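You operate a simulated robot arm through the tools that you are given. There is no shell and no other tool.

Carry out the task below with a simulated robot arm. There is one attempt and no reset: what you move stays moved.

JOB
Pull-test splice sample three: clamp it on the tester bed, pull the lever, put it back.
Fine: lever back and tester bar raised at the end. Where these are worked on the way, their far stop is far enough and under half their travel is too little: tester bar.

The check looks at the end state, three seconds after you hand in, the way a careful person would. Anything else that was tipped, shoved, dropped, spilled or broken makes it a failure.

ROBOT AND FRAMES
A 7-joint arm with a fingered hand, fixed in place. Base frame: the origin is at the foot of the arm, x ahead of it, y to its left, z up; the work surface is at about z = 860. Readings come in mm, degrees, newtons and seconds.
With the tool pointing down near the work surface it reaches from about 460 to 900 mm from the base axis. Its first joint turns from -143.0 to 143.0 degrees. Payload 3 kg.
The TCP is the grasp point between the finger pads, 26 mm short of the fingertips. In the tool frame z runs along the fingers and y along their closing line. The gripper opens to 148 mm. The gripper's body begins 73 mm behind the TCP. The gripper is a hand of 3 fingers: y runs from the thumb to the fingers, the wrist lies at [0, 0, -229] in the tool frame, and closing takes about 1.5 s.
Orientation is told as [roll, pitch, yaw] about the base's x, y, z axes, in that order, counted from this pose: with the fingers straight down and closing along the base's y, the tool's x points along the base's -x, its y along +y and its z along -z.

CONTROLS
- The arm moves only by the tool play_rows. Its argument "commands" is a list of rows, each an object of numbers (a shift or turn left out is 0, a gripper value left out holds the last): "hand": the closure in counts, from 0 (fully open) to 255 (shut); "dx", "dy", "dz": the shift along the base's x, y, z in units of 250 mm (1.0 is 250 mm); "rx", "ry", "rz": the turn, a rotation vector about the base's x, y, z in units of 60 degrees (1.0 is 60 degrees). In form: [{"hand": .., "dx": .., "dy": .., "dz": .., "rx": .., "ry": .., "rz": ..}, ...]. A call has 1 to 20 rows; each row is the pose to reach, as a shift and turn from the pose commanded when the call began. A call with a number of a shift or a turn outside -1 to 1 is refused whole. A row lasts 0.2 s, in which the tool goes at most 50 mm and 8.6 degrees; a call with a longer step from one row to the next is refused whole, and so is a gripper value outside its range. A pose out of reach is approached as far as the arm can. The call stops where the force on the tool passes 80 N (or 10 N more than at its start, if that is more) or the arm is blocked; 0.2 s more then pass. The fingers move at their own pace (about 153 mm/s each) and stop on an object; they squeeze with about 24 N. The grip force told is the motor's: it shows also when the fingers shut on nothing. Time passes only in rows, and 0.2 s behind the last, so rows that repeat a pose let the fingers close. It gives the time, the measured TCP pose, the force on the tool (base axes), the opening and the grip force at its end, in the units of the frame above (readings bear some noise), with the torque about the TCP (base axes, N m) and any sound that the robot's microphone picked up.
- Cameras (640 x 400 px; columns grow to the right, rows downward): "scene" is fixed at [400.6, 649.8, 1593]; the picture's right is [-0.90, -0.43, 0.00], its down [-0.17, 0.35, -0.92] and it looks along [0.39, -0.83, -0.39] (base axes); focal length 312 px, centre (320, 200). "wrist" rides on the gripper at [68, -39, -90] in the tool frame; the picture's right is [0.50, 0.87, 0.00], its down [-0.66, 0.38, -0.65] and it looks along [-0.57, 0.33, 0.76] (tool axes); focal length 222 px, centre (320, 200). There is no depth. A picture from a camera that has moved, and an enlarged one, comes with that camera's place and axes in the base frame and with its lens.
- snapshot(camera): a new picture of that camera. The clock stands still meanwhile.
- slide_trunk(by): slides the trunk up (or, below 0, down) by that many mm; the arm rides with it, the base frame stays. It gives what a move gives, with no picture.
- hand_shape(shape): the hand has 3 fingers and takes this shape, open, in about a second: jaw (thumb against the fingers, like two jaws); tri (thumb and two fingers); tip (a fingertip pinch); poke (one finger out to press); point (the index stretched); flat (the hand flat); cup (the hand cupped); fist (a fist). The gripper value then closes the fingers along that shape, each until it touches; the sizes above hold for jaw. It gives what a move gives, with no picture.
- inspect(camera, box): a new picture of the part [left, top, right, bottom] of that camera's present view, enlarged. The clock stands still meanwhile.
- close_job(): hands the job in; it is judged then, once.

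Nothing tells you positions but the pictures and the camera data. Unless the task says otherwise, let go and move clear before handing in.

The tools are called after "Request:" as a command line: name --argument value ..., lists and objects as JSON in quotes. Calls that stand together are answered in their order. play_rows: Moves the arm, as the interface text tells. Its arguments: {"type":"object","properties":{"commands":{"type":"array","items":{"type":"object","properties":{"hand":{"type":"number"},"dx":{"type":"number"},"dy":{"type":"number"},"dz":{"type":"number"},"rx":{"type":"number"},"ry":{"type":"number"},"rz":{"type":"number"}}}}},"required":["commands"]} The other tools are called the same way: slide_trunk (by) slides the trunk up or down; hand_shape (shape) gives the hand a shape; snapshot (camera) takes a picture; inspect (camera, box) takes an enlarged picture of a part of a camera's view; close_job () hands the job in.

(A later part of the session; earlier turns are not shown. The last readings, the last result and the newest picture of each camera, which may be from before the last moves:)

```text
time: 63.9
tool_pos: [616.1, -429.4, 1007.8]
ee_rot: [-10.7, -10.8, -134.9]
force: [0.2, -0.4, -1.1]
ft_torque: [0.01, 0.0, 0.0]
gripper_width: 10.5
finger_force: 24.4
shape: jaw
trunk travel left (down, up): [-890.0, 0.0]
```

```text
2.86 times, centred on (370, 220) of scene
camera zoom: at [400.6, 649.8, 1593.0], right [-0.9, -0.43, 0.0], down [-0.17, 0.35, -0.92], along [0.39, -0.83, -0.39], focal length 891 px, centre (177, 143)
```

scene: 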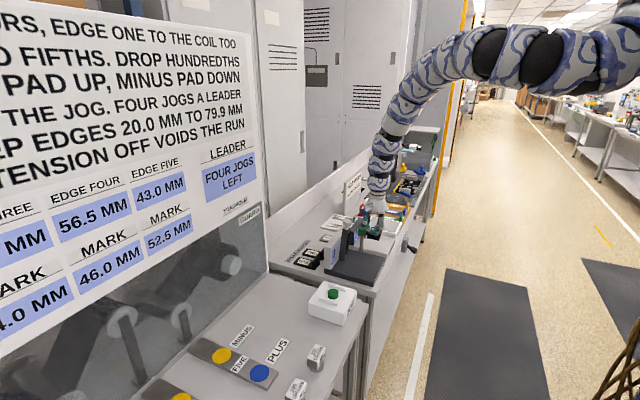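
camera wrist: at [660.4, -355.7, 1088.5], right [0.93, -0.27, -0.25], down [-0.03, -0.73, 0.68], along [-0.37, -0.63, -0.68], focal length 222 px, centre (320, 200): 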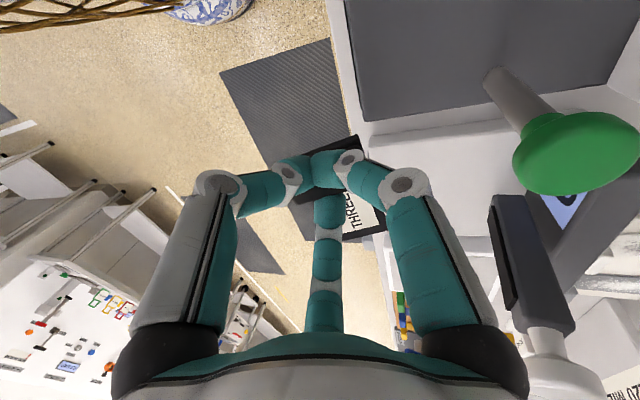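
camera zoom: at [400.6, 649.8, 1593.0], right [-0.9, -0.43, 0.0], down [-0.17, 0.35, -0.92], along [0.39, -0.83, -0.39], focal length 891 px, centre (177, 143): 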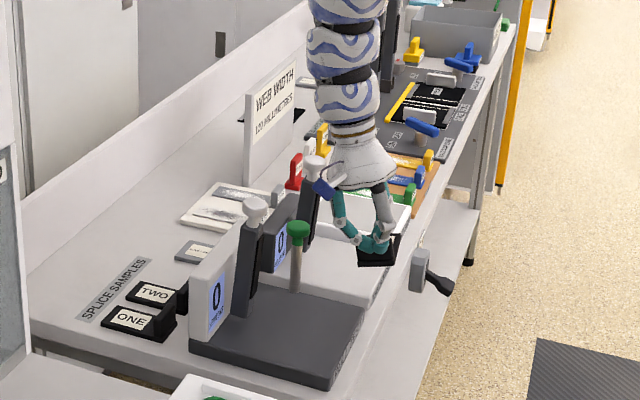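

Good — that lean works. Now swing toward the bed's front: to (640, −360, 960), then on toward the placing spot while straightening.

Request:
play_rows --commands '[{"hand": 255, "dx": 0.03, "dy": 0.1, "dz": -0.06}, {"hand": 255, "dx": 0.06, "dy": 0.2, "dz": -0.12}, {"hand": 255, "dx": 0.09, "dy": 0.276, "dz": -0.19}, {"hand": 255, "dx": 0.09, "dy": 0.276, "dz": -0.19}]'

Request:
inspect --camera "scene" --box '[310, 150, 430, 290]'

Request:
snapshot --camera "wrist"

```text
time: 64.9
tool_pos: [637.8, -359.9, 960.1]
ee_rot: [-10.7, -10.7, -134.9]
force: [0.1, 0.6, -0.2]
ft_torque: [0.05, 0.0, 0.0]
gripper_width: 11.0
finger_force: 24.4
shape: jaw
trunk travel left (down, up): [-890.0, 0.0]
```

```text
2.86 times, centred on (370, 220) of scene
camera zoom: at [400.6, 649.8, 1593.0], right [-0.9, -0.43, 0.0], down [-0.17, 0.35, -0.92], along [0.39, -0.83, -0.39], focal length 891 px, centre (177, 143)
```

zoom: 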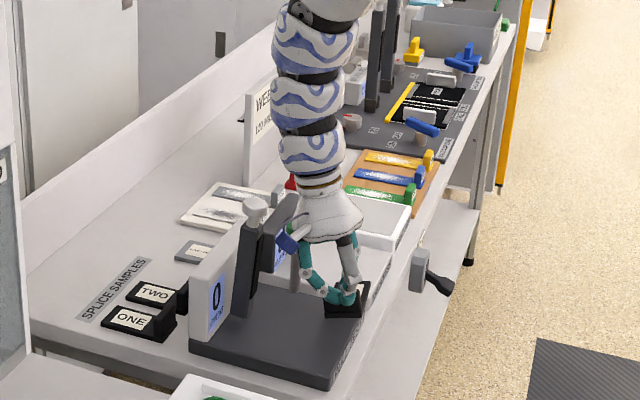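

```text
taken
camera wrist: at [683.2, -286.6, 1040.7], right [0.93, -0.27, -0.25], down [-0.03, -0.73, 0.68], along [-0.37, -0.63, -0.68], focal length 222 px, centre (320, 200)
```

wrist: 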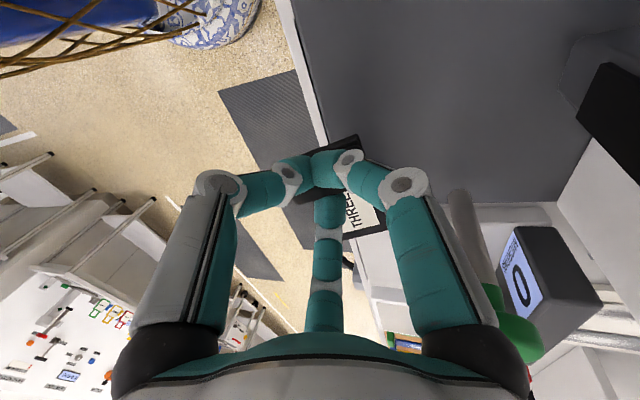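

On track. Next to just in front of the spot, straightening the hand to vertical as it arrives above the bed.

Request:
play_rows --commands '[{"hand": 255, "dx": 0.035, "dy": 0.1, "dz": -0.045, "ry": -0.06}, {"hand": 255, "dx": 0.069, "dy": 0.2, "dz": -0.088, "ry": -0.117}, {"hand": 255, "dx": 0.13, "dy": 0.23, "dz": -0.095, "ry": -0.185}, {"hand": 255, "dx": 0.189, "dy": 0.256, "dz": -0.1, "ry": -0.25}, {"hand": 255, "dx": 0.189, "dy": 0.256, "dz": -0.1, "ry": -0.25}]'

Request:
inspect --camera "scene" --box '[310, 170, 410, 290]'

Request:
snapshot --camera "wrist"

```text
time: 66.1
tool_pos: [685.8, -296.7, 935.1]
ee_rot: [0.0, 0.0, -135.9]
force: [-0.3, -0.4, 0.0]
ft_torque: [0.02, -0.01, 0.0]
gripper_width: 10.4
finger_force: 24.0
shape: jaw
trunk travel left (down, up): [-890.0, 0.0]
```

```text
3.33 times, centred on (360, 230) of scene
camera zoom: at [400.6, 649.8, 1593.0], right [-0.9, -0.43, 0.0], down [-0.17, 0.35, -0.92], along [0.39, -0.83, -0.39], focal length 1040 px, centre (187, 100)
```

zoom: 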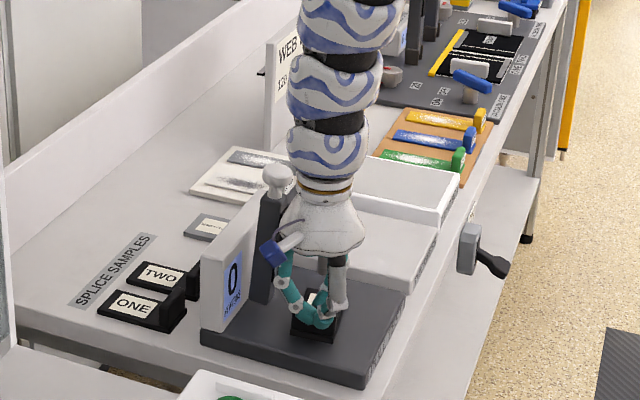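

```text
taken
camera wrist: at [708.5, -223.2, 1024.5], right [0.96, -0.27, 0.0], down [-0.21, -0.73, 0.65], along [-0.18, -0.63, -0.76], focal length 222 px, centre (320, 200)
```

wrist: 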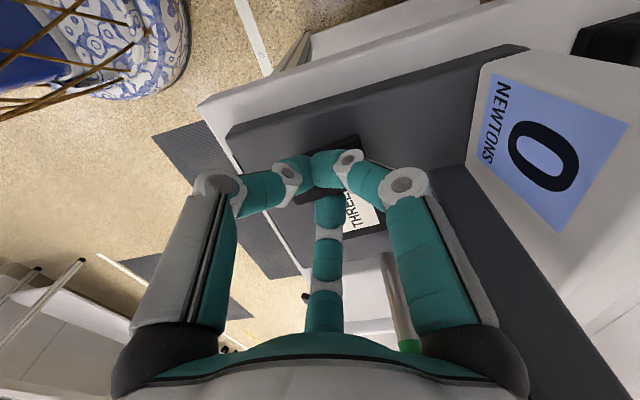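

In position above the bed with the hand vertical and no contact. I'll enlarge to check the plate relative to the bed and bar before setting down.

Request:
inspect --camera "wrist" --box '[270, 110, 470, 270]'

Request:
inspect --camera "scene" --box '[335, 225, 395, 285]'

```text
2.50 times, centred on (370, 190) of wrist
camera zoom: at [708.5, -223.2, 1024.5], right [0.96, -0.27, 0.0], down [-0.21, -0.73, 0.65], along [-0.18, -0.63, -0.76], focal length 555 px, centre (195, 225)
```

zoom: 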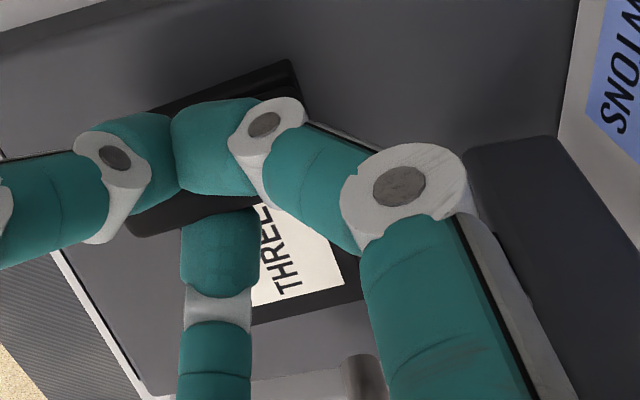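

```text
6.67 times, centred on (365, 255) of scene
camera zoom: at [400.6, 649.8, 1593.0], right [-0.9, -0.43, 0.0], down [-0.17, 0.35, -0.92], along [0.39, -0.83, -0.39], focal length 2079 px, centre (20, -167)
```

zoom: 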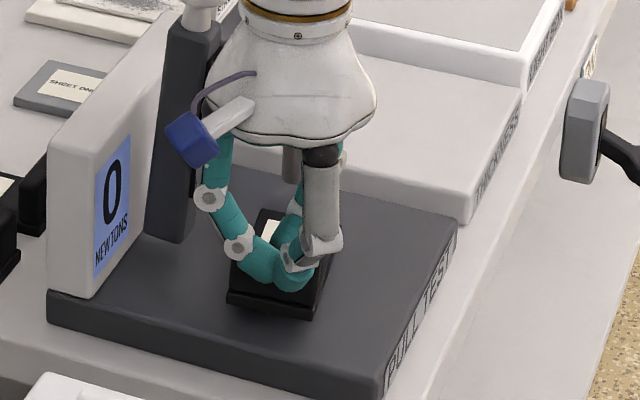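

The plate is over the bed, spanning about x 668–720, y −287…−383, roughly square to the bar. Lowering in small steps while watching the force.

Request:
play_rows --commands '[{"hand": 255, "dz": -0.01}, {"hand": 255, "dz": -0.02}, {"hand": 255, "dz": -0.02}]'

Request:
play_rows --commands '[{"hand": 255, "dz": -0.008}, {"hand": 255, "dz": -0.012}, {"hand": 255, "dz": -0.012}]'

Request:
inspect --camera "scene" --box '[335, 225, 395, 285]'

```text
time: 66.9
tool_pos: [685.4, -297.0, 928.8]
ee_rot: [-0.1, 0.0, -135.9]
force: [0.0, -0.3, -0.5]
ft_torque: [0.02, -0.01, -0.02]
gripper_width: 10.7
finger_force: 24.1
shape: jaw
trunk travel left (down, up): [-890.0, 0.0]
```

```text
time: 67.7
tool_pos: [686.0, -296.8, 926.1]
ee_rot: [-0.1, 0.0, -135.9]
force: [0.2, 0.8, 0.2]
ft_torque: [-0.05, 0.0, 0.03]
gripper_width: 10.4
finger_force: 24.4
shape: jaw
trunk travel left (down, up): [-890.0, 0.0]
```

```text
6.67 times, centred on (365, 255) of scene
camera zoom: at [400.6, 649.8, 1593.0], right [-0.9, -0.43, 0.0], down [-0.17, 0.35, -0.92], along [0.39, -0.83, -0.39], focal length 2079 px, centre (20, -167)
```

zoom: 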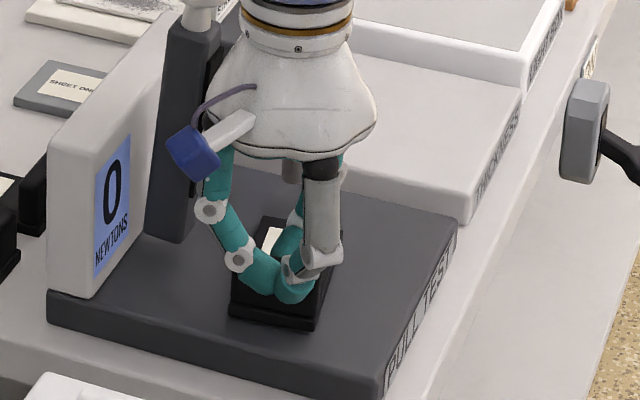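

No contact yet at z 926. A few more millimetres, gently.

Request:
play_rows --commands '[{"hand": 255, "dz": -0.006}, {"hand": 255, "dz": -0.01}, {"hand": 255, "dz": -0.01}]'

Request:
play_rows --commands '[{"hand": 255, "dz": -0.006}, {"hand": 255, "dz": -0.008}, {"hand": 255, "dz": -0.008}]'

```text
time: 68.5
tool_pos: [686.4, -297.1, 925.3]
ee_rot: [-0.1, 0.0, -135.9]
force: [0.0, 0.4, 1.1]
ft_torque: [-0.02, 0.0, 0.0]
gripper_width: 10.4
finger_force: 24.0
shape: jaw
trunk travel left (down, up): [-890.0, 0.0]
```

```text
time: 69.3
tool_pos: [685.4, -296.9, 923.3]
ee_rot: [0.0, 0.1, -136.0]
force: [1.1, 0.1, 11.2]
ft_torque: [-0.16, 0.0, -0.01]
gripper_width: 10.8
finger_force: 23.7
shape: jaw
trunk travel left (down, up): [-890.0, 0.0]
```

Contact (11 N up): the plate rests on the bed. Opening the fingers part-way to release.

Request:
play_rows --commands '[{"hand": 240}, {"hand": 220}, {"hand": 205}, {"hand": 195}, {"hand": 185}, {"hand": 180}, {"hand": 180}]'

Request:
snapshot --camera "wrist"

Request:
inspect --camera "scene" --box '[335, 225, 395, 285]'

```text
time: 70.9
tool_pos: [685.6, -297.1, 923.1]
ee_rot: [-0.1, 0.0, -135.9]
force: [-1.1, -0.1, 0.2]
ft_torque: [0.01, -0.01, -0.01]
gripper_width: 43.4
finger_force: 0.0
shape: jaw
trunk travel left (down, up): [-890.0, 0.0]
```

```text
taken
camera wrist: at [707.6, -223.2, 1012.5], right [0.96, -0.27, 0.0], down [-0.21, -0.73, 0.65], along [-0.18, -0.63, -0.76], focal length 222 px, centre (320, 200)
```

wrist: 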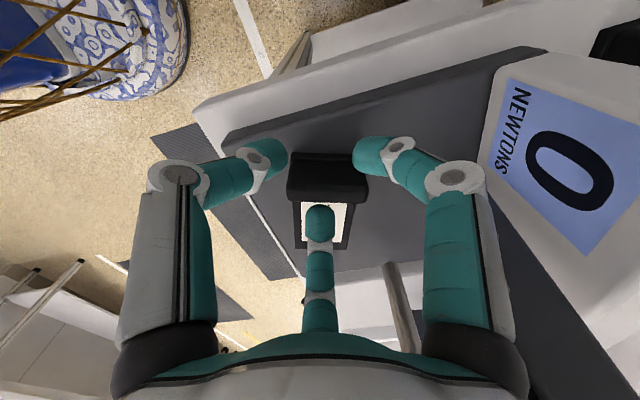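

```text
6.67 times, centred on (365, 255) of scene
camera zoom: at [400.6, 649.8, 1593.0], right [-0.9, -0.43, 0.0], down [-0.17, 0.35, -0.92], along [0.39, -0.83, -0.39], focal length 2079 px, centre (20, -167)
```

zoom: 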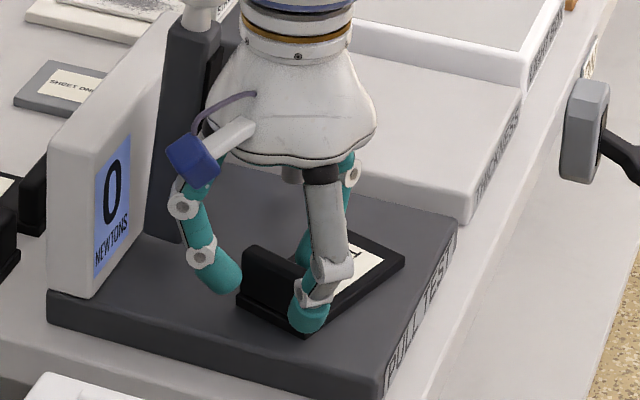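

Released. The sample turned back about 15° on release (aligned with the hand), but its label area still lies across the bar's line. I'll lift off and back away to view it properly.

Request:
play_rows --commands '[{"hand": 180, "dz": 0.04}, {"hand": 180, "dz": 0.08}, {"hand": 180, "dz": 0.12}, {"hand": 180, "dz": 0.12}]'

Request:
play_rows --commands '[{"hand": 180, "dx": -0.03, "ry": 0.1}, {"hand": 180, "dx": -0.1, "dz": 0.02, "ry": 0.22}, {"hand": 180, "dx": -0.2, "dz": 0.06, "ry": 0.34}, {"hand": 180, "dx": -0.3, "dz": 0.1, "ry": 0.4}, {"hand": 180, "dx": -0.3, "dz": 0.1, "ry": 0.4}]'

Request:
snapshot --camera "wrist"

Request:
inspect --camera "scene" --box '[325, 205, 405, 285]'

```text
time: 71.9
tool_pos: [685.8, -296.5, 953.1]
ee_rot: [-0.1, 0.0, -135.9]
force: [-0.5, 0.5, 0.6]
ft_torque: [0.01, -0.01, 0.01]
gripper_width: 43.3
finger_force: 0.1
shape: jaw
trunk travel left (down, up): [-890.0, 0.0]
```

```text
time: 73.1
tool_pos: [610.5, -297.1, 977.6]
ee_rot: [-17.3, -17.1, -133.3]
force: [-0.5, -0.5, 0.7]
ft_torque: [0.02, -0.01, -0.02]
gripper_width: 43.3
finger_force: 0.1
shape: jaw
trunk travel left (down, up): [-890.0, 0.0]
```

```text
taken
camera wrist: at [668.2, -223.0, 1050.8], right [0.88, -0.27, -0.39], down [0.08, -0.73, 0.68], along [-0.47, -0.63, -0.62], focal length 222 px, centre (320, 200)
```

wrist: 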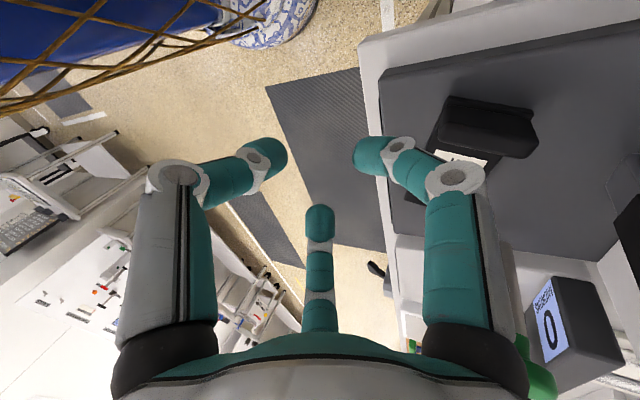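

```text
5.00 times, centred on (365, 245) of scene
camera zoom: at [400.6, 649.8, 1593.0], right [-0.9, -0.43, 0.0], down [-0.17, 0.35, -0.92], along [0.39, -0.83, -0.39], focal length 1560 px, centre (95, -25)
```

zoom: 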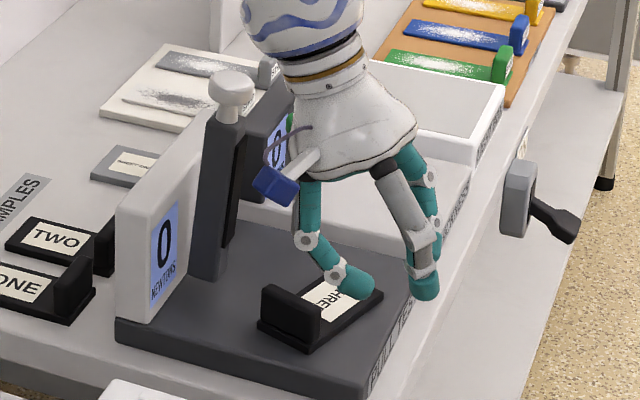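

The sample lies on the bed, skewed about 16°. I'll enlarge the wrist view to measure exactly where it is relative to the bar.

Request:
inspect --camera "wrist" --box '[380, 60, 640, 280]'

```text
1.82 times, centred on (510, 170) of wrist
camera zoom: at [668.2, -223.0, 1050.8], right [0.88, -0.27, -0.39], down [0.08, -0.73, 0.68], along [-0.47, -0.63, -0.62], focal length 404 px, centre (-26, 254)
```

zoom: 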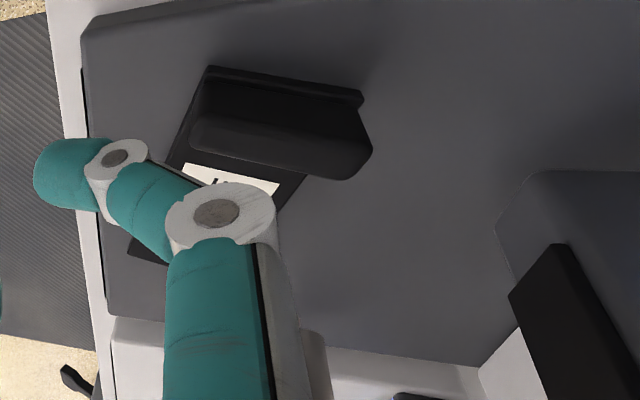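

By the wrist camera, the sample's handle is clear of the bar line (bar at y≈−347, plate under it at x≈648–698), so I'll leave it. Next: close the hand into a blunt pusher and go around the +y side to get behind the tester bar.

Request:
play_rows --commands '[{"hand": 255, "dx": 0.02, "dy": 0.06, "dz": 0.02}, {"hand": 255, "dx": 0.1, "dy": 0.12, "dz": 0.05}, {"hand": 255, "dx": 0.22, "dy": 0.18, "dz": 0.1}, {"hand": 255, "dx": 0.33, "dy": 0.19, "dz": 0.15}, {"hand": 255, "dx": 0.44, "dy": 0.19, "dz": 0.21}, {"hand": 255, "dx": 0.44, "dy": 0.19, "dz": 0.21}]'

Request:
inspect --camera "scene" --box '[310, 170, 410, 290]'

Request:
snapshot --camera "wrist"

```text
time: 74.5
tool_pos: [720.9, -250.2, 1030.5]
ee_rot: [-17.4, -17.0, -133.4]
force: [-0.1, -1.0, 0.4]
ft_torque: [0.0, -0.01, -0.02]
gripper_width: 0.1
finger_force: 23.6
shape: jaw
trunk travel left (down, up): [-890.0, 0.0]
```

```text
3.33 times, centred on (360, 230) of scene
camera zoom: at [400.6, 649.8, 1593.0], right [-0.9, -0.43, 0.0], down [-0.17, 0.35, -0.92], along [0.39, -0.83, -0.39], focal length 1040 px, centre (187, 100)
```

zoom: 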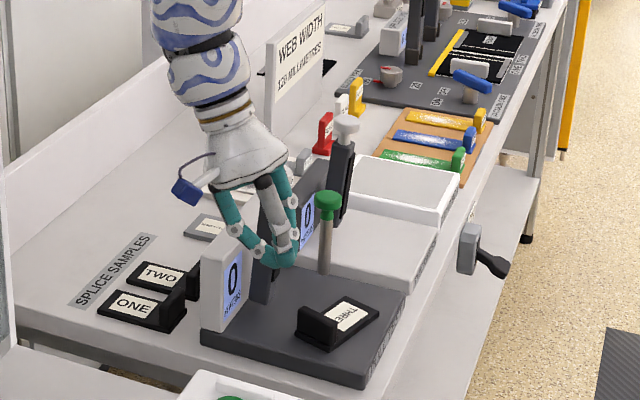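

```text
taken
camera wrist: at [777.8, -175.7, 1103.1], right [0.88, -0.27, -0.39], down [0.08, -0.73, 0.68], along [-0.47, -0.63, -0.62], focal length 222 px, centre (320, 200)
```

wrist: 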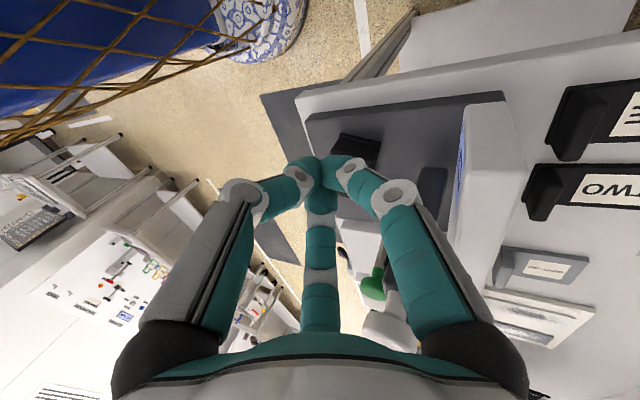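

Clear of everything. Now further back past the bar at height, reducing the lean to about 15°.

Request:
play_rows --commands '[{"hand": 255, "dx": 0.11, "dz": 0.05, "ry": -0.05}, {"hand": 255, "dx": 0.22, "dz": 0.1, "ry": -0.1}, {"hand": 255, "dx": 0.33, "dz": 0.13, "ry": -0.15}, {"hand": 255, "dx": 0.33, "dz": 0.13, "ry": -0.15}]'

Request:
inspect --camera "scene" --box '[310, 150, 410, 270]'

Request:
snapshot --camera "wrist"

```text
time: 75.5
tool_pos: [803.9, -250.1, 1062.7]
ee_rot: [-10.5, -10.7, -135.0]
force: [0.4, 0.8, -0.9]
ft_torque: [0.0, 0.0, 0.0]
gripper_width: 0.0
finger_force: 23.6
shape: jaw
trunk travel left (down, up): [-890.0, 0.0]
```

```text
3.33 times, centred on (360, 210) of scene
camera zoom: at [400.6, 649.8, 1593.0], right [-0.9, -0.43, 0.0], down [-0.17, 0.35, -0.92], along [0.39, -0.83, -0.39], focal length 1040 px, centre (187, 167)
```

zoom: 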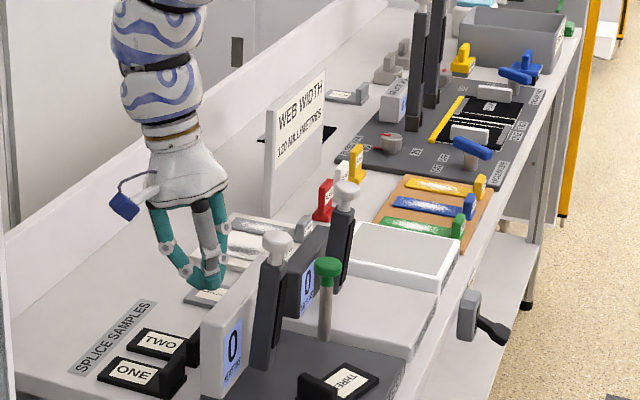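

```text
taken
camera wrist: at [848.4, -176.5, 1144.0], right [0.93, -0.27, -0.25], down [-0.03, -0.73, 0.68], along [-0.37, -0.63, -0.68], focal length 222 px, centre (320, 200)
```

wrist: 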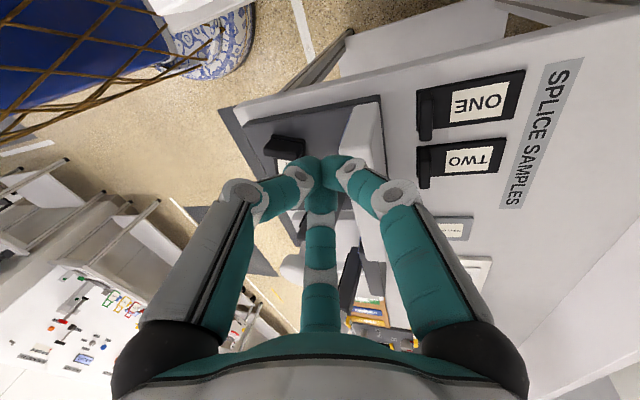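

Behind the bar's x now. Slide −y to line up behind it at y≈−347.

Request:
play_rows --commands '[{"hand": 255, "dy": -0.13, "dz": -0.02}, {"hand": 255, "dy": -0.26, "dz": -0.04}, {"hand": 255, "dy": -0.388, "dz": -0.05}, {"hand": 255, "dy": -0.388, "dz": -0.05}]'

Request:
inspect --camera "scene" --box '[310, 150, 410, 270]'

Request:
snapshot --camera "wrist"

```text
time: 76.5
tool_pos: [802.3, -344.6, 1050.8]
ee_rot: [-10.6, -10.8, -134.8]
force: [-0.1, 0.1, -0.3]
ft_torque: [-0.02, 0.0, -0.01]
gripper_width: 0.0
finger_force: 24.2
shape: jaw
trunk travel left (down, up): [-890.0, 0.0]
```

```text
3.33 times, centred on (360, 210) of scene
camera zoom: at [400.6, 649.8, 1593.0], right [-0.9, -0.43, 0.0], down [-0.17, 0.35, -0.92], along [0.39, -0.83, -0.39], focal length 1040 px, centre (187, 167)
```

zoom: 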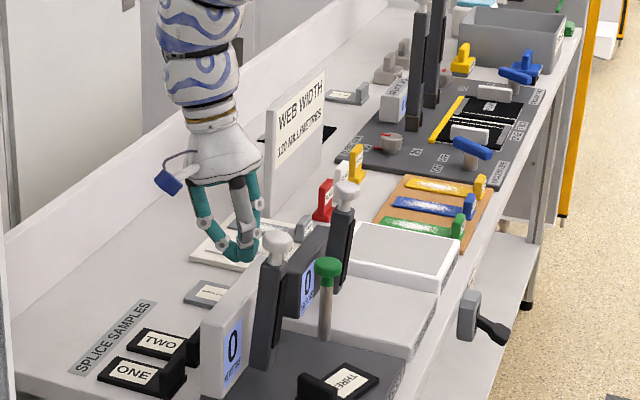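

```text
taken
camera wrist: at [847.2, -271.8, 1131.9], right [0.93, -0.27, -0.25], down [-0.03, -0.73, 0.69], along [-0.37, -0.63, -0.68], focal length 222 px, centre (320, 200)
```

wrist: 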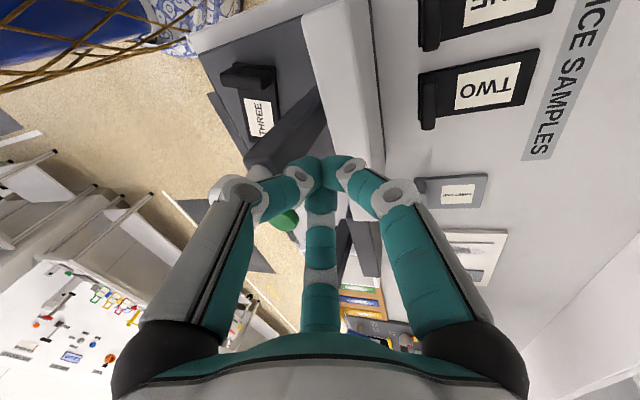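

The fingertips are just behind the bar, below its knob. I'll push −x gently and watch force and bar.

Request:
play_rows --commands '[{"hand": 255, "dx": -0.04}, {"hand": 255, "dx": -0.08}, {"hand": 255, "dx": -0.12}, {"hand": 255, "dx": -0.16}, {"hand": 255, "dx": -0.16}]'

Request:
inspect --camera "scene" --box '[310, 170, 410, 290]'

```text
time: 77.7
tool_pos: [761.8, -346.6, 1050.4]
ee_rot: [-10.6, -10.8, -134.8]
force: [0.3, -0.8, -0.3]
ft_torque: [0.01, -0.01, 0.0]
gripper_width: 0.1
finger_force: 24.1
shape: jaw
trunk travel left (down, up): [-890.0, 0.0]
```

```text
3.33 times, centred on (360, 230) of scene
camera zoom: at [400.6, 649.8, 1593.0], right [-0.9, -0.43, 0.0], down [-0.17, 0.35, -0.92], along [0.39, -0.83, -0.39], focal length 1040 px, centre (187, 100)
```

zoom: 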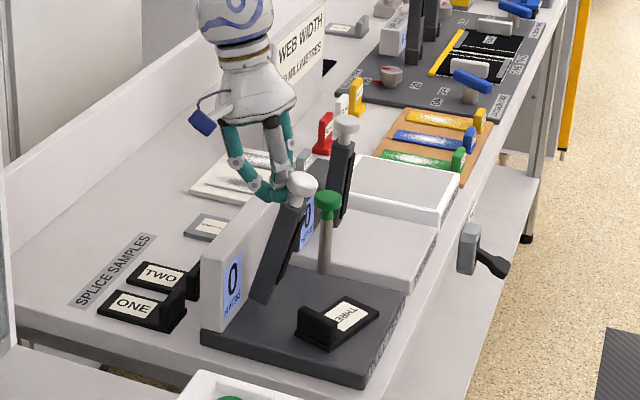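

The bar follows with almost no resistance. Continuing along its arc to about 60–75°.

Request:
play_rows --commands '[{"hand": 255, "dx": -0.112, "dz": -0.036}, {"hand": 255, "dx": -0.228, "dz": -0.1}, {"hand": 255, "dx": -0.34, "dz": -0.192}, {"hand": 255, "dx": -0.34, "dz": -0.192}]'

Request:
inspect --camera "scene" --box '[310, 170, 410, 290]'

Request:
snapshot --camera "wrist"

```text
time: 78.7
tool_pos: [677.8, -348.0, 1002.6]
ee_rot: [-10.8, -10.8, -134.9]
force: [1.0, -0.3, -0.3]
ft_torque: [0.01, 0.04, -0.02]
gripper_width: 0.0
finger_force: 24.2
shape: jaw
trunk travel left (down, up): [-890.0, 0.0]
```

```text
3.33 times, centred on (360, 230) of scene
camera zoom: at [400.6, 649.8, 1593.0], right [-0.9, -0.43, 0.0], down [-0.17, 0.35, -0.92], along [0.39, -0.83, -0.39], focal length 1040 px, centre (187, 100)
```

zoom: 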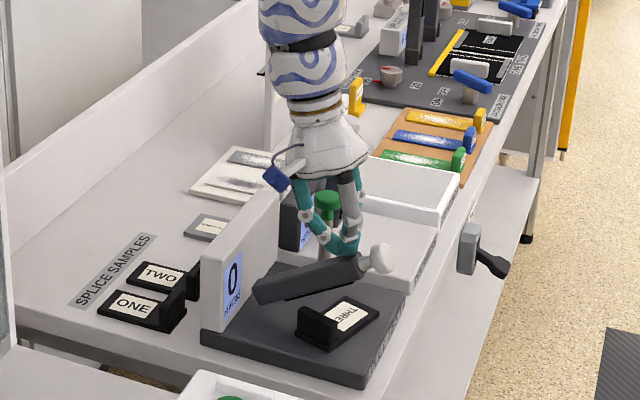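

```text
taken
camera wrist: at [722.4, -273.4, 1083.4], right [0.93, -0.27, -0.25], down [-0.03, -0.73, 0.68], along [-0.37, -0.63, -0.68], focal length 222 px, centre (320, 200)
```

wrist: 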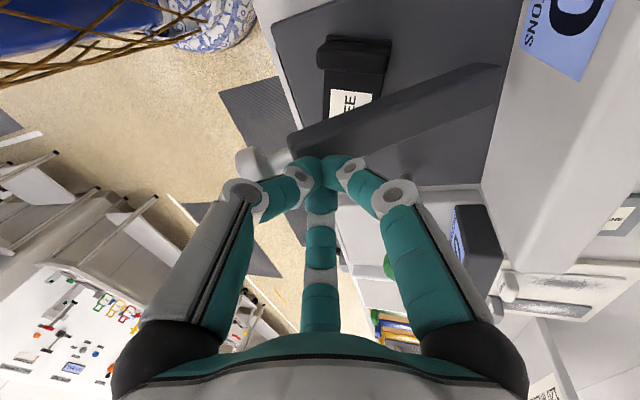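

The bar is well over now and heading onto the label area. Continuing down until it meets the sample.

Request:
play_rows --commands '[{"hand": 255, "dx": -0.04, "dz": -0.06}, {"hand": 255, "dx": -0.071, "dz": -0.12}, {"hand": 255, "dx": -0.09, "dz": -0.17}, {"hand": 255, "dx": -0.09, "dz": -0.17}]'

Request:
inspect --camera "scene" --box '[310, 170, 410, 290]'

```text
time: 79.7
tool_pos: [655.1, -347.1, 959.7]
ee_rot: [-10.6, -10.7, -135.0]
force: [-0.3, 0.4, -0.7]
ft_torque: [-0.01, 0.0, 0.02]
gripper_width: 0.3
finger_force: 24.4
shape: jaw
trunk travel left (down, up): [-890.0, 0.0]
```

```text
3.33 times, centred on (360, 230) of scene
camera zoom: at [400.6, 649.8, 1593.0], right [-0.9, -0.43, 0.0], down [-0.17, 0.35, -0.92], along [0.39, -0.83, -0.39], focal length 1040 px, centre (187, 100)
```

zoom: 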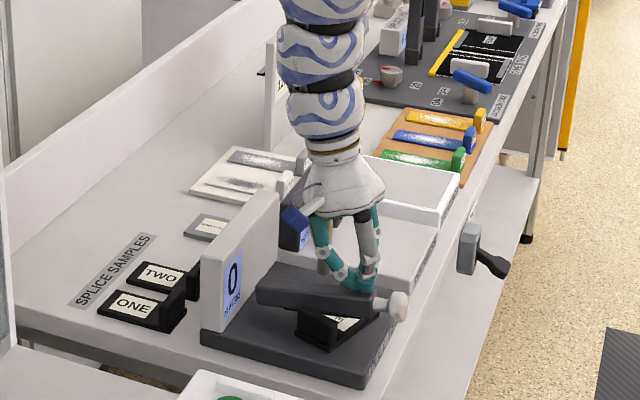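

Nearly flat. Pressing down in small steps now.

Request:
play_rows --commands '[{"hand": 255, "dx": -0.01, "dz": -0.03}, {"hand": 255, "dx": -0.02, "dz": -0.05}, {"hand": 255, "dx": -0.02, "dz": -0.05}]'

Request:
play_rows --commands '[{"hand": 255, "dz": -0.02}, {"hand": 255, "dz": -0.03}, {"hand": 255, "dz": -0.03}]'

Request:
inspect --camera "scene" --box '[325, 215, 405, 285]'

```text
time: 80.5
tool_pos: [649.6, -347.2, 947.6]
ee_rot: [-10.6, -10.7, -134.8]
force: [0.0, -0.1, 0.1]
ft_torque: [0.01, 0.03, -0.02]
gripper_width: 0.0
finger_force: 24.1
shape: jaw
trunk travel left (down, up): [-890.0, 0.0]
```

```text
time: 81.3
tool_pos: [651.2, -345.9, 940.1]
ee_rot: [-10.4, -10.6, -134.9]
force: [4.8, -2.4, 21.1]
ft_torque: [-0.16, -0.09, 0.03]
gripper_width: 0.3
finger_force: 23.8
shape: jaw
trunk travel left (down, up): [-890.0, 0.0]
```

```text
5.71 times, centred on (365, 250) of scene
camera zoom: at [400.6, 649.8, 1593.0], right [-0.9, -0.43, 0.0], down [-0.17, 0.35, -0.92], along [0.39, -0.83, -0.39], focal length 1782 px, centre (63, -86)
```

zoom: 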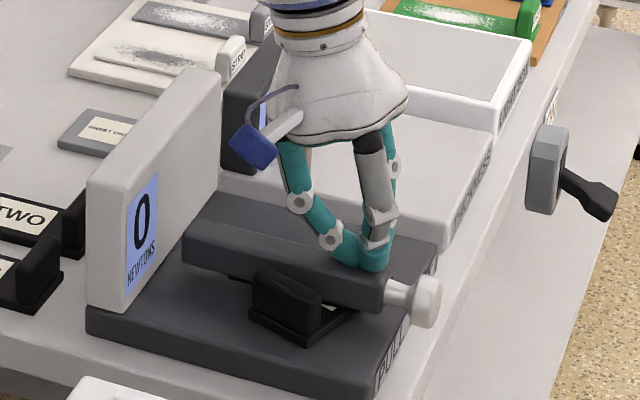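

The bar now presses on the sample (21 N). I'll lift the hand off slowly and see whether the bar stays down.

Request:
play_rows --commands '[{"hand": 255, "dz": 0.03}, {"hand": 255, "dz": 0.06}, {"hand": 255, "dz": 0.1}, {"hand": 255, "dz": 0.14}, {"hand": 255, "dz": 0.14}]'

Request:
inspect --camera "scene" --box '[325, 215, 405, 285]'

Request:
snapshot --camera "wrist"

```text
time: 82.5
tool_pos: [650.5, -346.6, 976.2]
ee_rot: [-10.5, -10.8, -135.0]
force: [-0.4, 0.4, -0.9]
ft_torque: [-0.01, 0.02, 0.0]
gripper_width: 0.2
finger_force: 24.1
shape: jaw
trunk travel left (down, up): [-890.0, 0.0]
```

```text
5.71 times, centred on (365, 250) of scene
camera zoom: at [400.6, 649.8, 1593.0], right [-0.9, -0.43, 0.0], down [-0.17, 0.35, -0.92], along [0.39, -0.83, -0.39], focal length 1782 px, centre (63, -86)
```

zoom: 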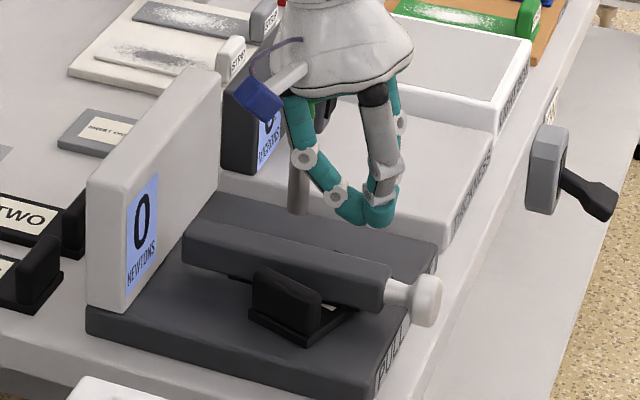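

```text
taken
camera wrist: at [695.0, -273.0, 1056.0], right [0.93, -0.28, -0.25], down [-0.03, -0.73, 0.69], along [-0.37, -0.63, -0.68], focal length 222 px, centre (320, 200)
```

wrist: 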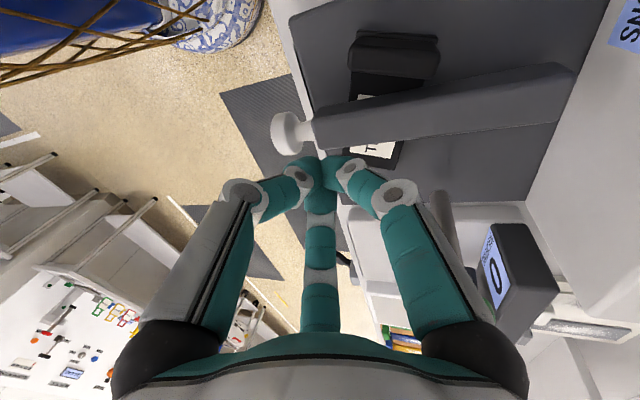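

The clamp bar stays down on the sample. Now the lever: I'll rise, pass behind its +x side, and come down beside it to pull it toward −x.

Request:
play_rows --commands '[{"hand": 255, "dx": 0.04, "dz": 0.12}, {"hand": 255, "dx": 0.16, "dy": -0.01, "dz": 0.22}, {"hand": 255, "dx": 0.29, "dy": -0.04, "dz": 0.28, "ry": -0.03}, {"hand": 255, "dx": 0.42, "dy": -0.09, "dz": 0.28, "ry": -0.06}, {"hand": 255, "dx": 0.46, "dy": -0.2, "dz": 0.28, "ry": -0.083}, {"hand": 255, "dx": 0.46, "dy": -0.318, "dz": 0.28, "ry": -0.083}, {"hand": 255, "dx": 0.46, "dy": -0.318, "dz": 0.28, "ry": -0.083}]'

Request:
inspect --camera "scene" --box '[320, 170, 410, 290]'

Request:
snapshot --camera "wrist"

```text
time: 84.1
tool_pos: [764.8, -427.5, 1045.0]
ee_rot: [-7.1, -7.1, -135.6]
force: [0.2, 0.1, -0.5]
ft_torque: [-0.02, 0.01, 0.02]
gripper_width: 0.2
finger_force: 24.1
shape: jaw
trunk travel left (down, up): [-890.0, 0.0]
```

```text
3.33 times, centred on (365, 230) of scene
camera zoom: at [400.6, 649.8, 1593.0], right [-0.9, -0.43, 0.0], down [-0.17, 0.35, -0.92], along [0.39, -0.83, -0.39], focal length 1040 px, centre (170, 100)
```

zoom: 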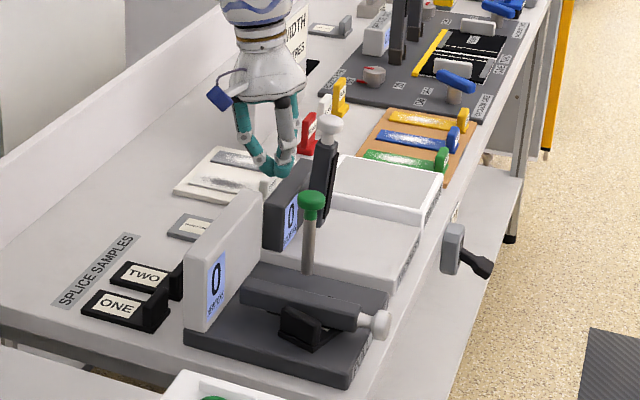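

```text
taken
camera wrist: at [803.2, -352.4, 1129.3], right [0.95, -0.27, -0.17], down [-0.09, -0.73, 0.68], along [-0.31, -0.63, -0.71], focal length 222 px, centre (320, 200)
```

wrist: 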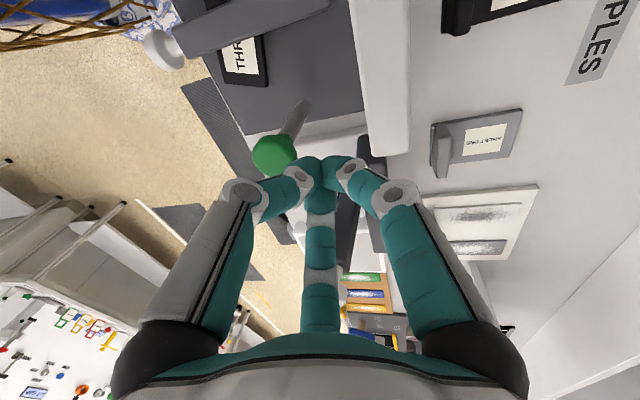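

The lever rod base is confirmed at (717, −425). I'll come down behind its knob.

Request:
play_rows --commands '[{"hand": 255, "dz": -0.09}, {"hand": 255, "dz": -0.18}, {"hand": 255, "dz": -0.19}]'

Request:
snapshot --camera "wrist"

Request:
inspect --camera "scene" --box '[320, 170, 410, 290]'

```text
time: 84.9
tool_pos: [765.9, -425.1, 997.0]
ee_rot: [-7.1, -7.2, -135.6]
force: [-0.7, -0.6, -0.3]
ft_torque: [0.0, 0.0, 0.0]
gripper_width: 0.0
finger_force: 23.6
shape: jaw
trunk travel left (down, up): [-890.0, 0.0]
```

```text
taken
camera wrist: at [803.3, -352.3, 1082.0], right [0.95, -0.27, -0.17], down [-0.09, -0.73, 0.68], along [-0.31, -0.63, -0.71], focal length 222 px, centre (320, 200)
```

wrist: 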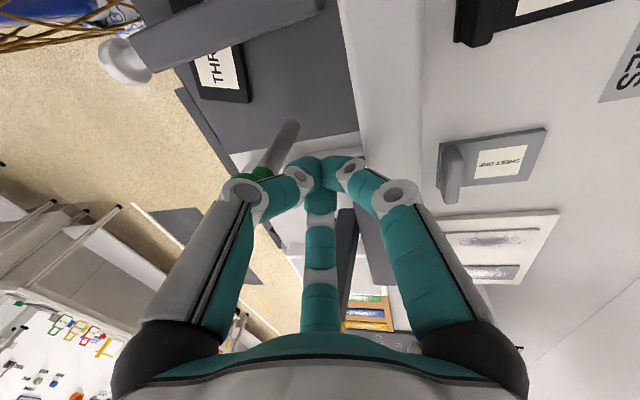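

```text
3.33 times, centred on (365, 230) of scene
camera zoom: at [400.6, 649.8, 1593.0], right [-0.9, -0.43, 0.0], down [-0.17, 0.35, -0.92], along [0.39, -0.83, -0.39], focal length 1040 px, centre (170, 100)
```

zoom: 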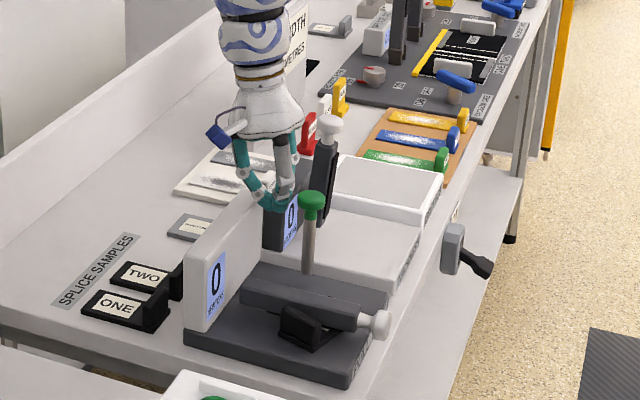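

Now pushing −x gently to see whether the lever yields this way.

Request:
play_rows --commands '[{"hand": 255, "dx": -0.04}, {"hand": 255, "dx": -0.08}, {"hand": 255, "dx": -0.11}, {"hand": 255, "dx": -0.14}, {"hand": 255, "dx": -0.14}]'

Request:
inspect --camera "scene" --box '[320, 170, 410, 290]'

Request:
snapshot --camera "wrist"

```text
time: 86.1
tool_pos: [730.7, -425.7, 996.3]
ee_rot: [-7.0, -7.2, -135.6]
force: [-0.1, 0.2, 0.3]
ft_torque: [-0.01, 0.01, -0.03]
gripper_width: 0.1
finger_force: 23.4
shape: jaw
trunk travel left (down, up): [-890.0, 0.0]
```

```text
3.33 times, centred on (365, 230) of scene
camera zoom: at [400.6, 649.8, 1593.0], right [-0.9, -0.43, 0.0], down [-0.17, 0.35, -0.92], along [0.39, -0.83, -0.39], focal length 1040 px, centre (170, 100)
```

zoom: 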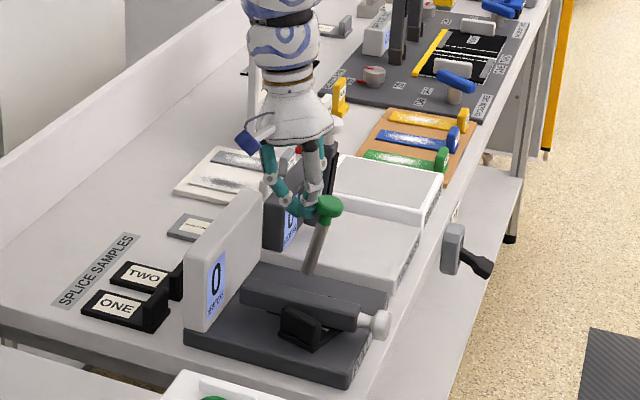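

```text
taken
camera wrist: at [767.9, -352.4, 1081.6], right [0.95, -0.27, -0.17], down [-0.09, -0.73, 0.68], along [-0.31, -0.63, -0.71], focal length 222 px, centre (320, 200)
```

wrist: 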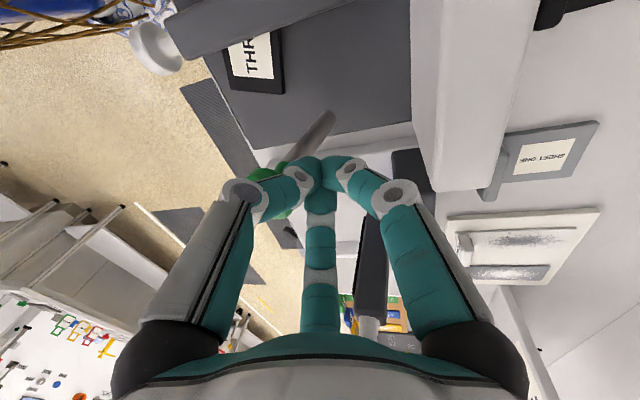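

The lever swings toward −x freely. Following its arc further.

Request:
play_rows --commands '[{"hand": 255, "dx": -0.07, "dz": 0.01}, {"hand": 255, "dx": -0.135, "dz": 0.012}, {"hand": 255, "dx": -0.185, "dz": -0.006}, {"hand": 255, "dx": -0.231, "dz": -0.028}, {"hand": 255, "dx": -0.231, "dz": -0.028}]'

Request:
inspect --camera "scene" --box '[320, 170, 410, 290]'

Request:
snapshot --camera "wrist"

```text
time: 87.3
tool_pos: [672.4, -427.1, 990.0]
ee_rot: [-7.2, -7.2, -135.5]
force: [0.1, 0.2, 0.0]
ft_torque: [0.01, 0.0, -0.02]
gripper_width: 0.1
finger_force: 23.9
shape: jaw
trunk travel left (down, up): [-890.0, 0.0]
```

```text
3.33 times, centred on (365, 230) of scene
camera zoom: at [400.6, 649.8, 1593.0], right [-0.9, -0.43, 0.0], down [-0.17, 0.35, -0.92], along [0.39, -0.83, -0.39], focal length 1040 px, centre (170, 100)
```

zoom: 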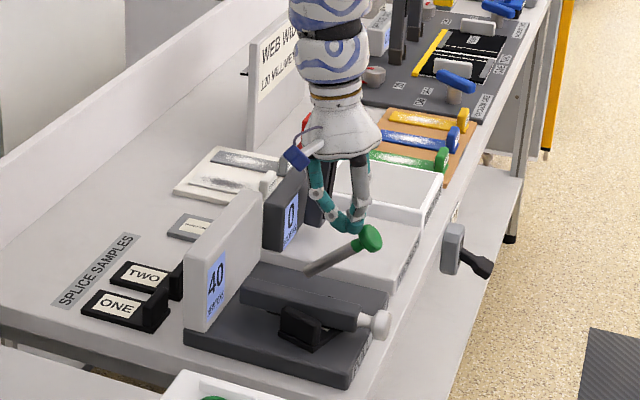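

```text
taken
camera wrist: at [710.1, -352.6, 1074.7], right [0.95, -0.27, -0.17], down [-0.09, -0.73, 0.68], along [-0.31, -0.63, -0.71], focal length 222 px, centre (320, 200)
```

wrist: 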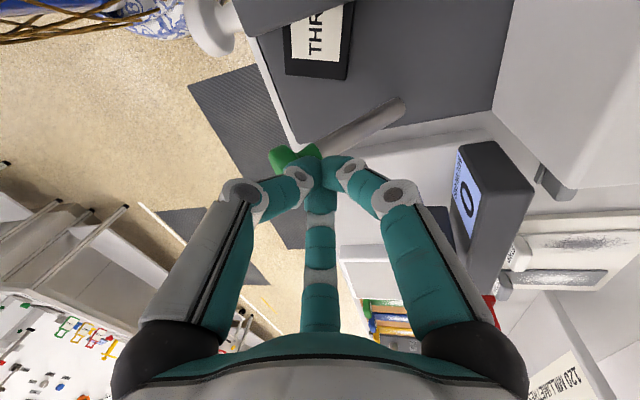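

The display now reads about 40 newtons — the clamp and pull are registering. Enlarging the display, then completing the lever's travel.

Request:
inspect --camera "scene" --box '[365, 225, 405, 275]'

Request:
inspect --camera "scene" --box '[370, 230, 400, 270]'

Request:
inspect --camera "scene" --box '[320, 215, 400, 285]'

```text
8.00 times, centred on (385, 250) of scene
camera zoom: at [400.6, 649.8, 1593.0], right [-0.9, -0.43, 0.0], down [-0.17, 0.35, -0.92], along [0.39, -0.83, -0.39], focal length 2495 px, centre (-200, -200)
```

zoom: 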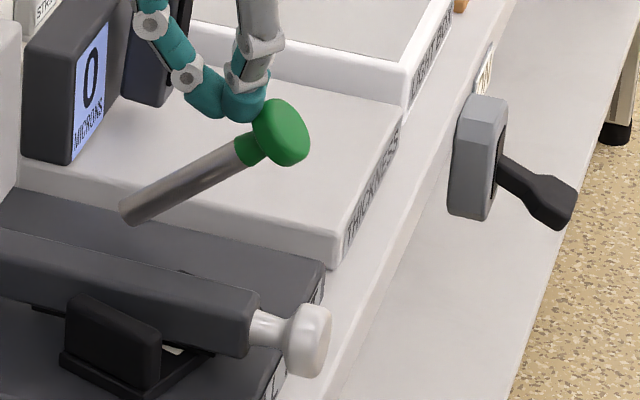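

```text
10.00 times, centred on (385, 250) of scene
camera zoom: at [400.6, 649.8, 1593.0], right [-0.9, -0.43, 0.0], down [-0.17, 0.35, -0.92], along [0.39, -0.83, -0.39], focal length 3119 px, centre (-330, -300)
```

zoom: 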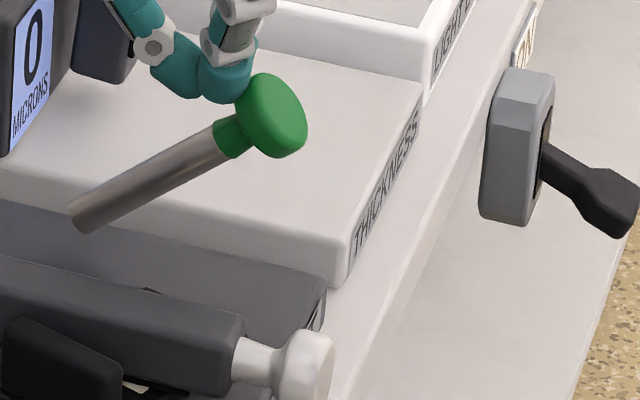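

```text
5.71 times, centred on (360, 250) of scene
camera zoom: at [400.6, 649.8, 1593.0], right [-0.9, -0.43, 0.0], down [-0.17, 0.35, -0.92], along [0.39, -0.83, -0.39], focal length 1782 px, centre (91, -86)
```

zoom: 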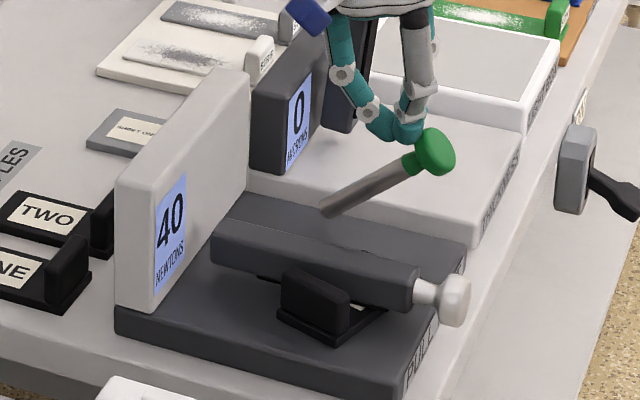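

The display reads 40 NEWTONS. I'll push the lever a little further to make sure it is fully pulled, stopping on resistance.

Request:
play_rows --commands '[{"hand": 255, "dx": -0.03, "dz": -0.018}, {"hand": 255, "dx": -0.055, "dz": -0.04}, {"hand": 255, "dx": -0.078, "dz": -0.06}, {"hand": 255, "dx": -0.078, "dz": -0.06}]'

Request:
inspect --camera "scene" --box '[320, 215, 400, 285]'

```text
time: 88.3
tool_pos: [658.9, -423.3, 975.7]
ee_rot: [-6.9, -7.2, -135.4]
force: [38.8, 9.8, 8.4]
ft_torque: [0.2, -0.62, -0.16]
gripper_width: 0.0
finger_force: 23.5
shape: jaw
trunk travel left (down, up): [-890.0, 0.0]
```

```text
5.71 times, centred on (360, 250) of scene
camera zoom: at [400.6, 649.8, 1593.0], right [-0.9, -0.43, 0.0], down [-0.17, 0.35, -0.92], along [0.39, -0.83, -0.39], focal length 1782 px, centre (91, -86)
```

zoom: 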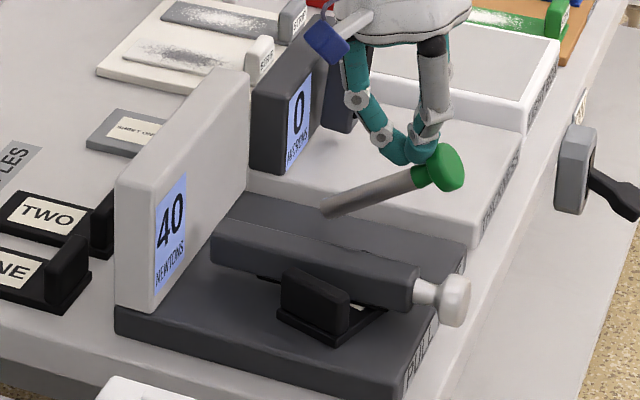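

The lever is at its far stop (39 N) with 40 N displayed. Backing off to see whether it returns by itself.

Request:
play_rows --commands '[{"hand": 255, "dx": 0.05, "dz": 0.04}, {"hand": 255, "dx": 0.08, "dz": 0.12}, {"hand": 255, "dx": 0.08, "dz": 0.22}, {"hand": 255, "dx": 0.08, "dz": 0.28}, {"hand": 255, "dx": 0.08, "dz": 0.28}]'

Request:
inspect --camera "scene" --box '[320, 195, 400, 285]'

Request:
snapshot --camera "wrist"

```text
time: 89.5
tool_pos: [672.6, -425.6, 1044.4]
ee_rot: [-7.1, -7.3, -135.5]
force: [0.1, 0.8, 0.0]
ft_torque: [0.0, 0.01, -0.02]
gripper_width: 0.0
finger_force: 23.6
shape: jaw
trunk travel left (down, up): [-890.0, 0.0]
```

```text
4.44 times, centred on (360, 240) of scene
camera zoom: at [400.6, 649.8, 1593.0], right [-0.9, -0.43, 0.0], down [-0.17, 0.35, -0.92], along [0.39, -0.83, -0.39], focal length 1386 px, centre (142, 22)
```

zoom: 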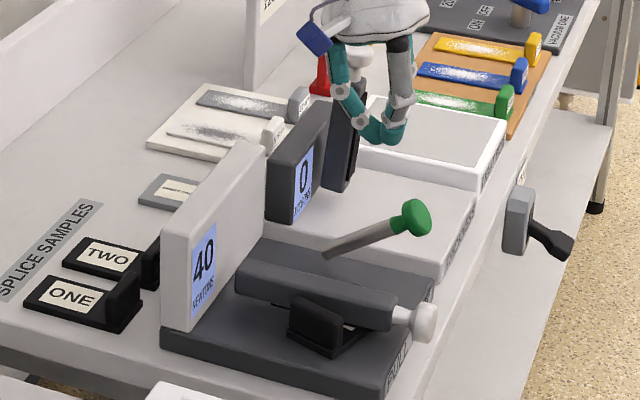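

```text
taken
camera wrist: at [710.0, -352.4, 1129.7], right [0.95, -0.27, -0.17], down [-0.09, -0.73, 0.68], along [-0.31, -0.63, -0.71], focal length 222 px, centre (320, 200)
```

wrist: 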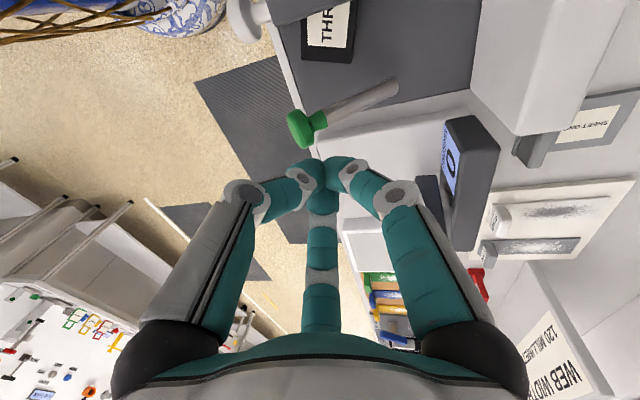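

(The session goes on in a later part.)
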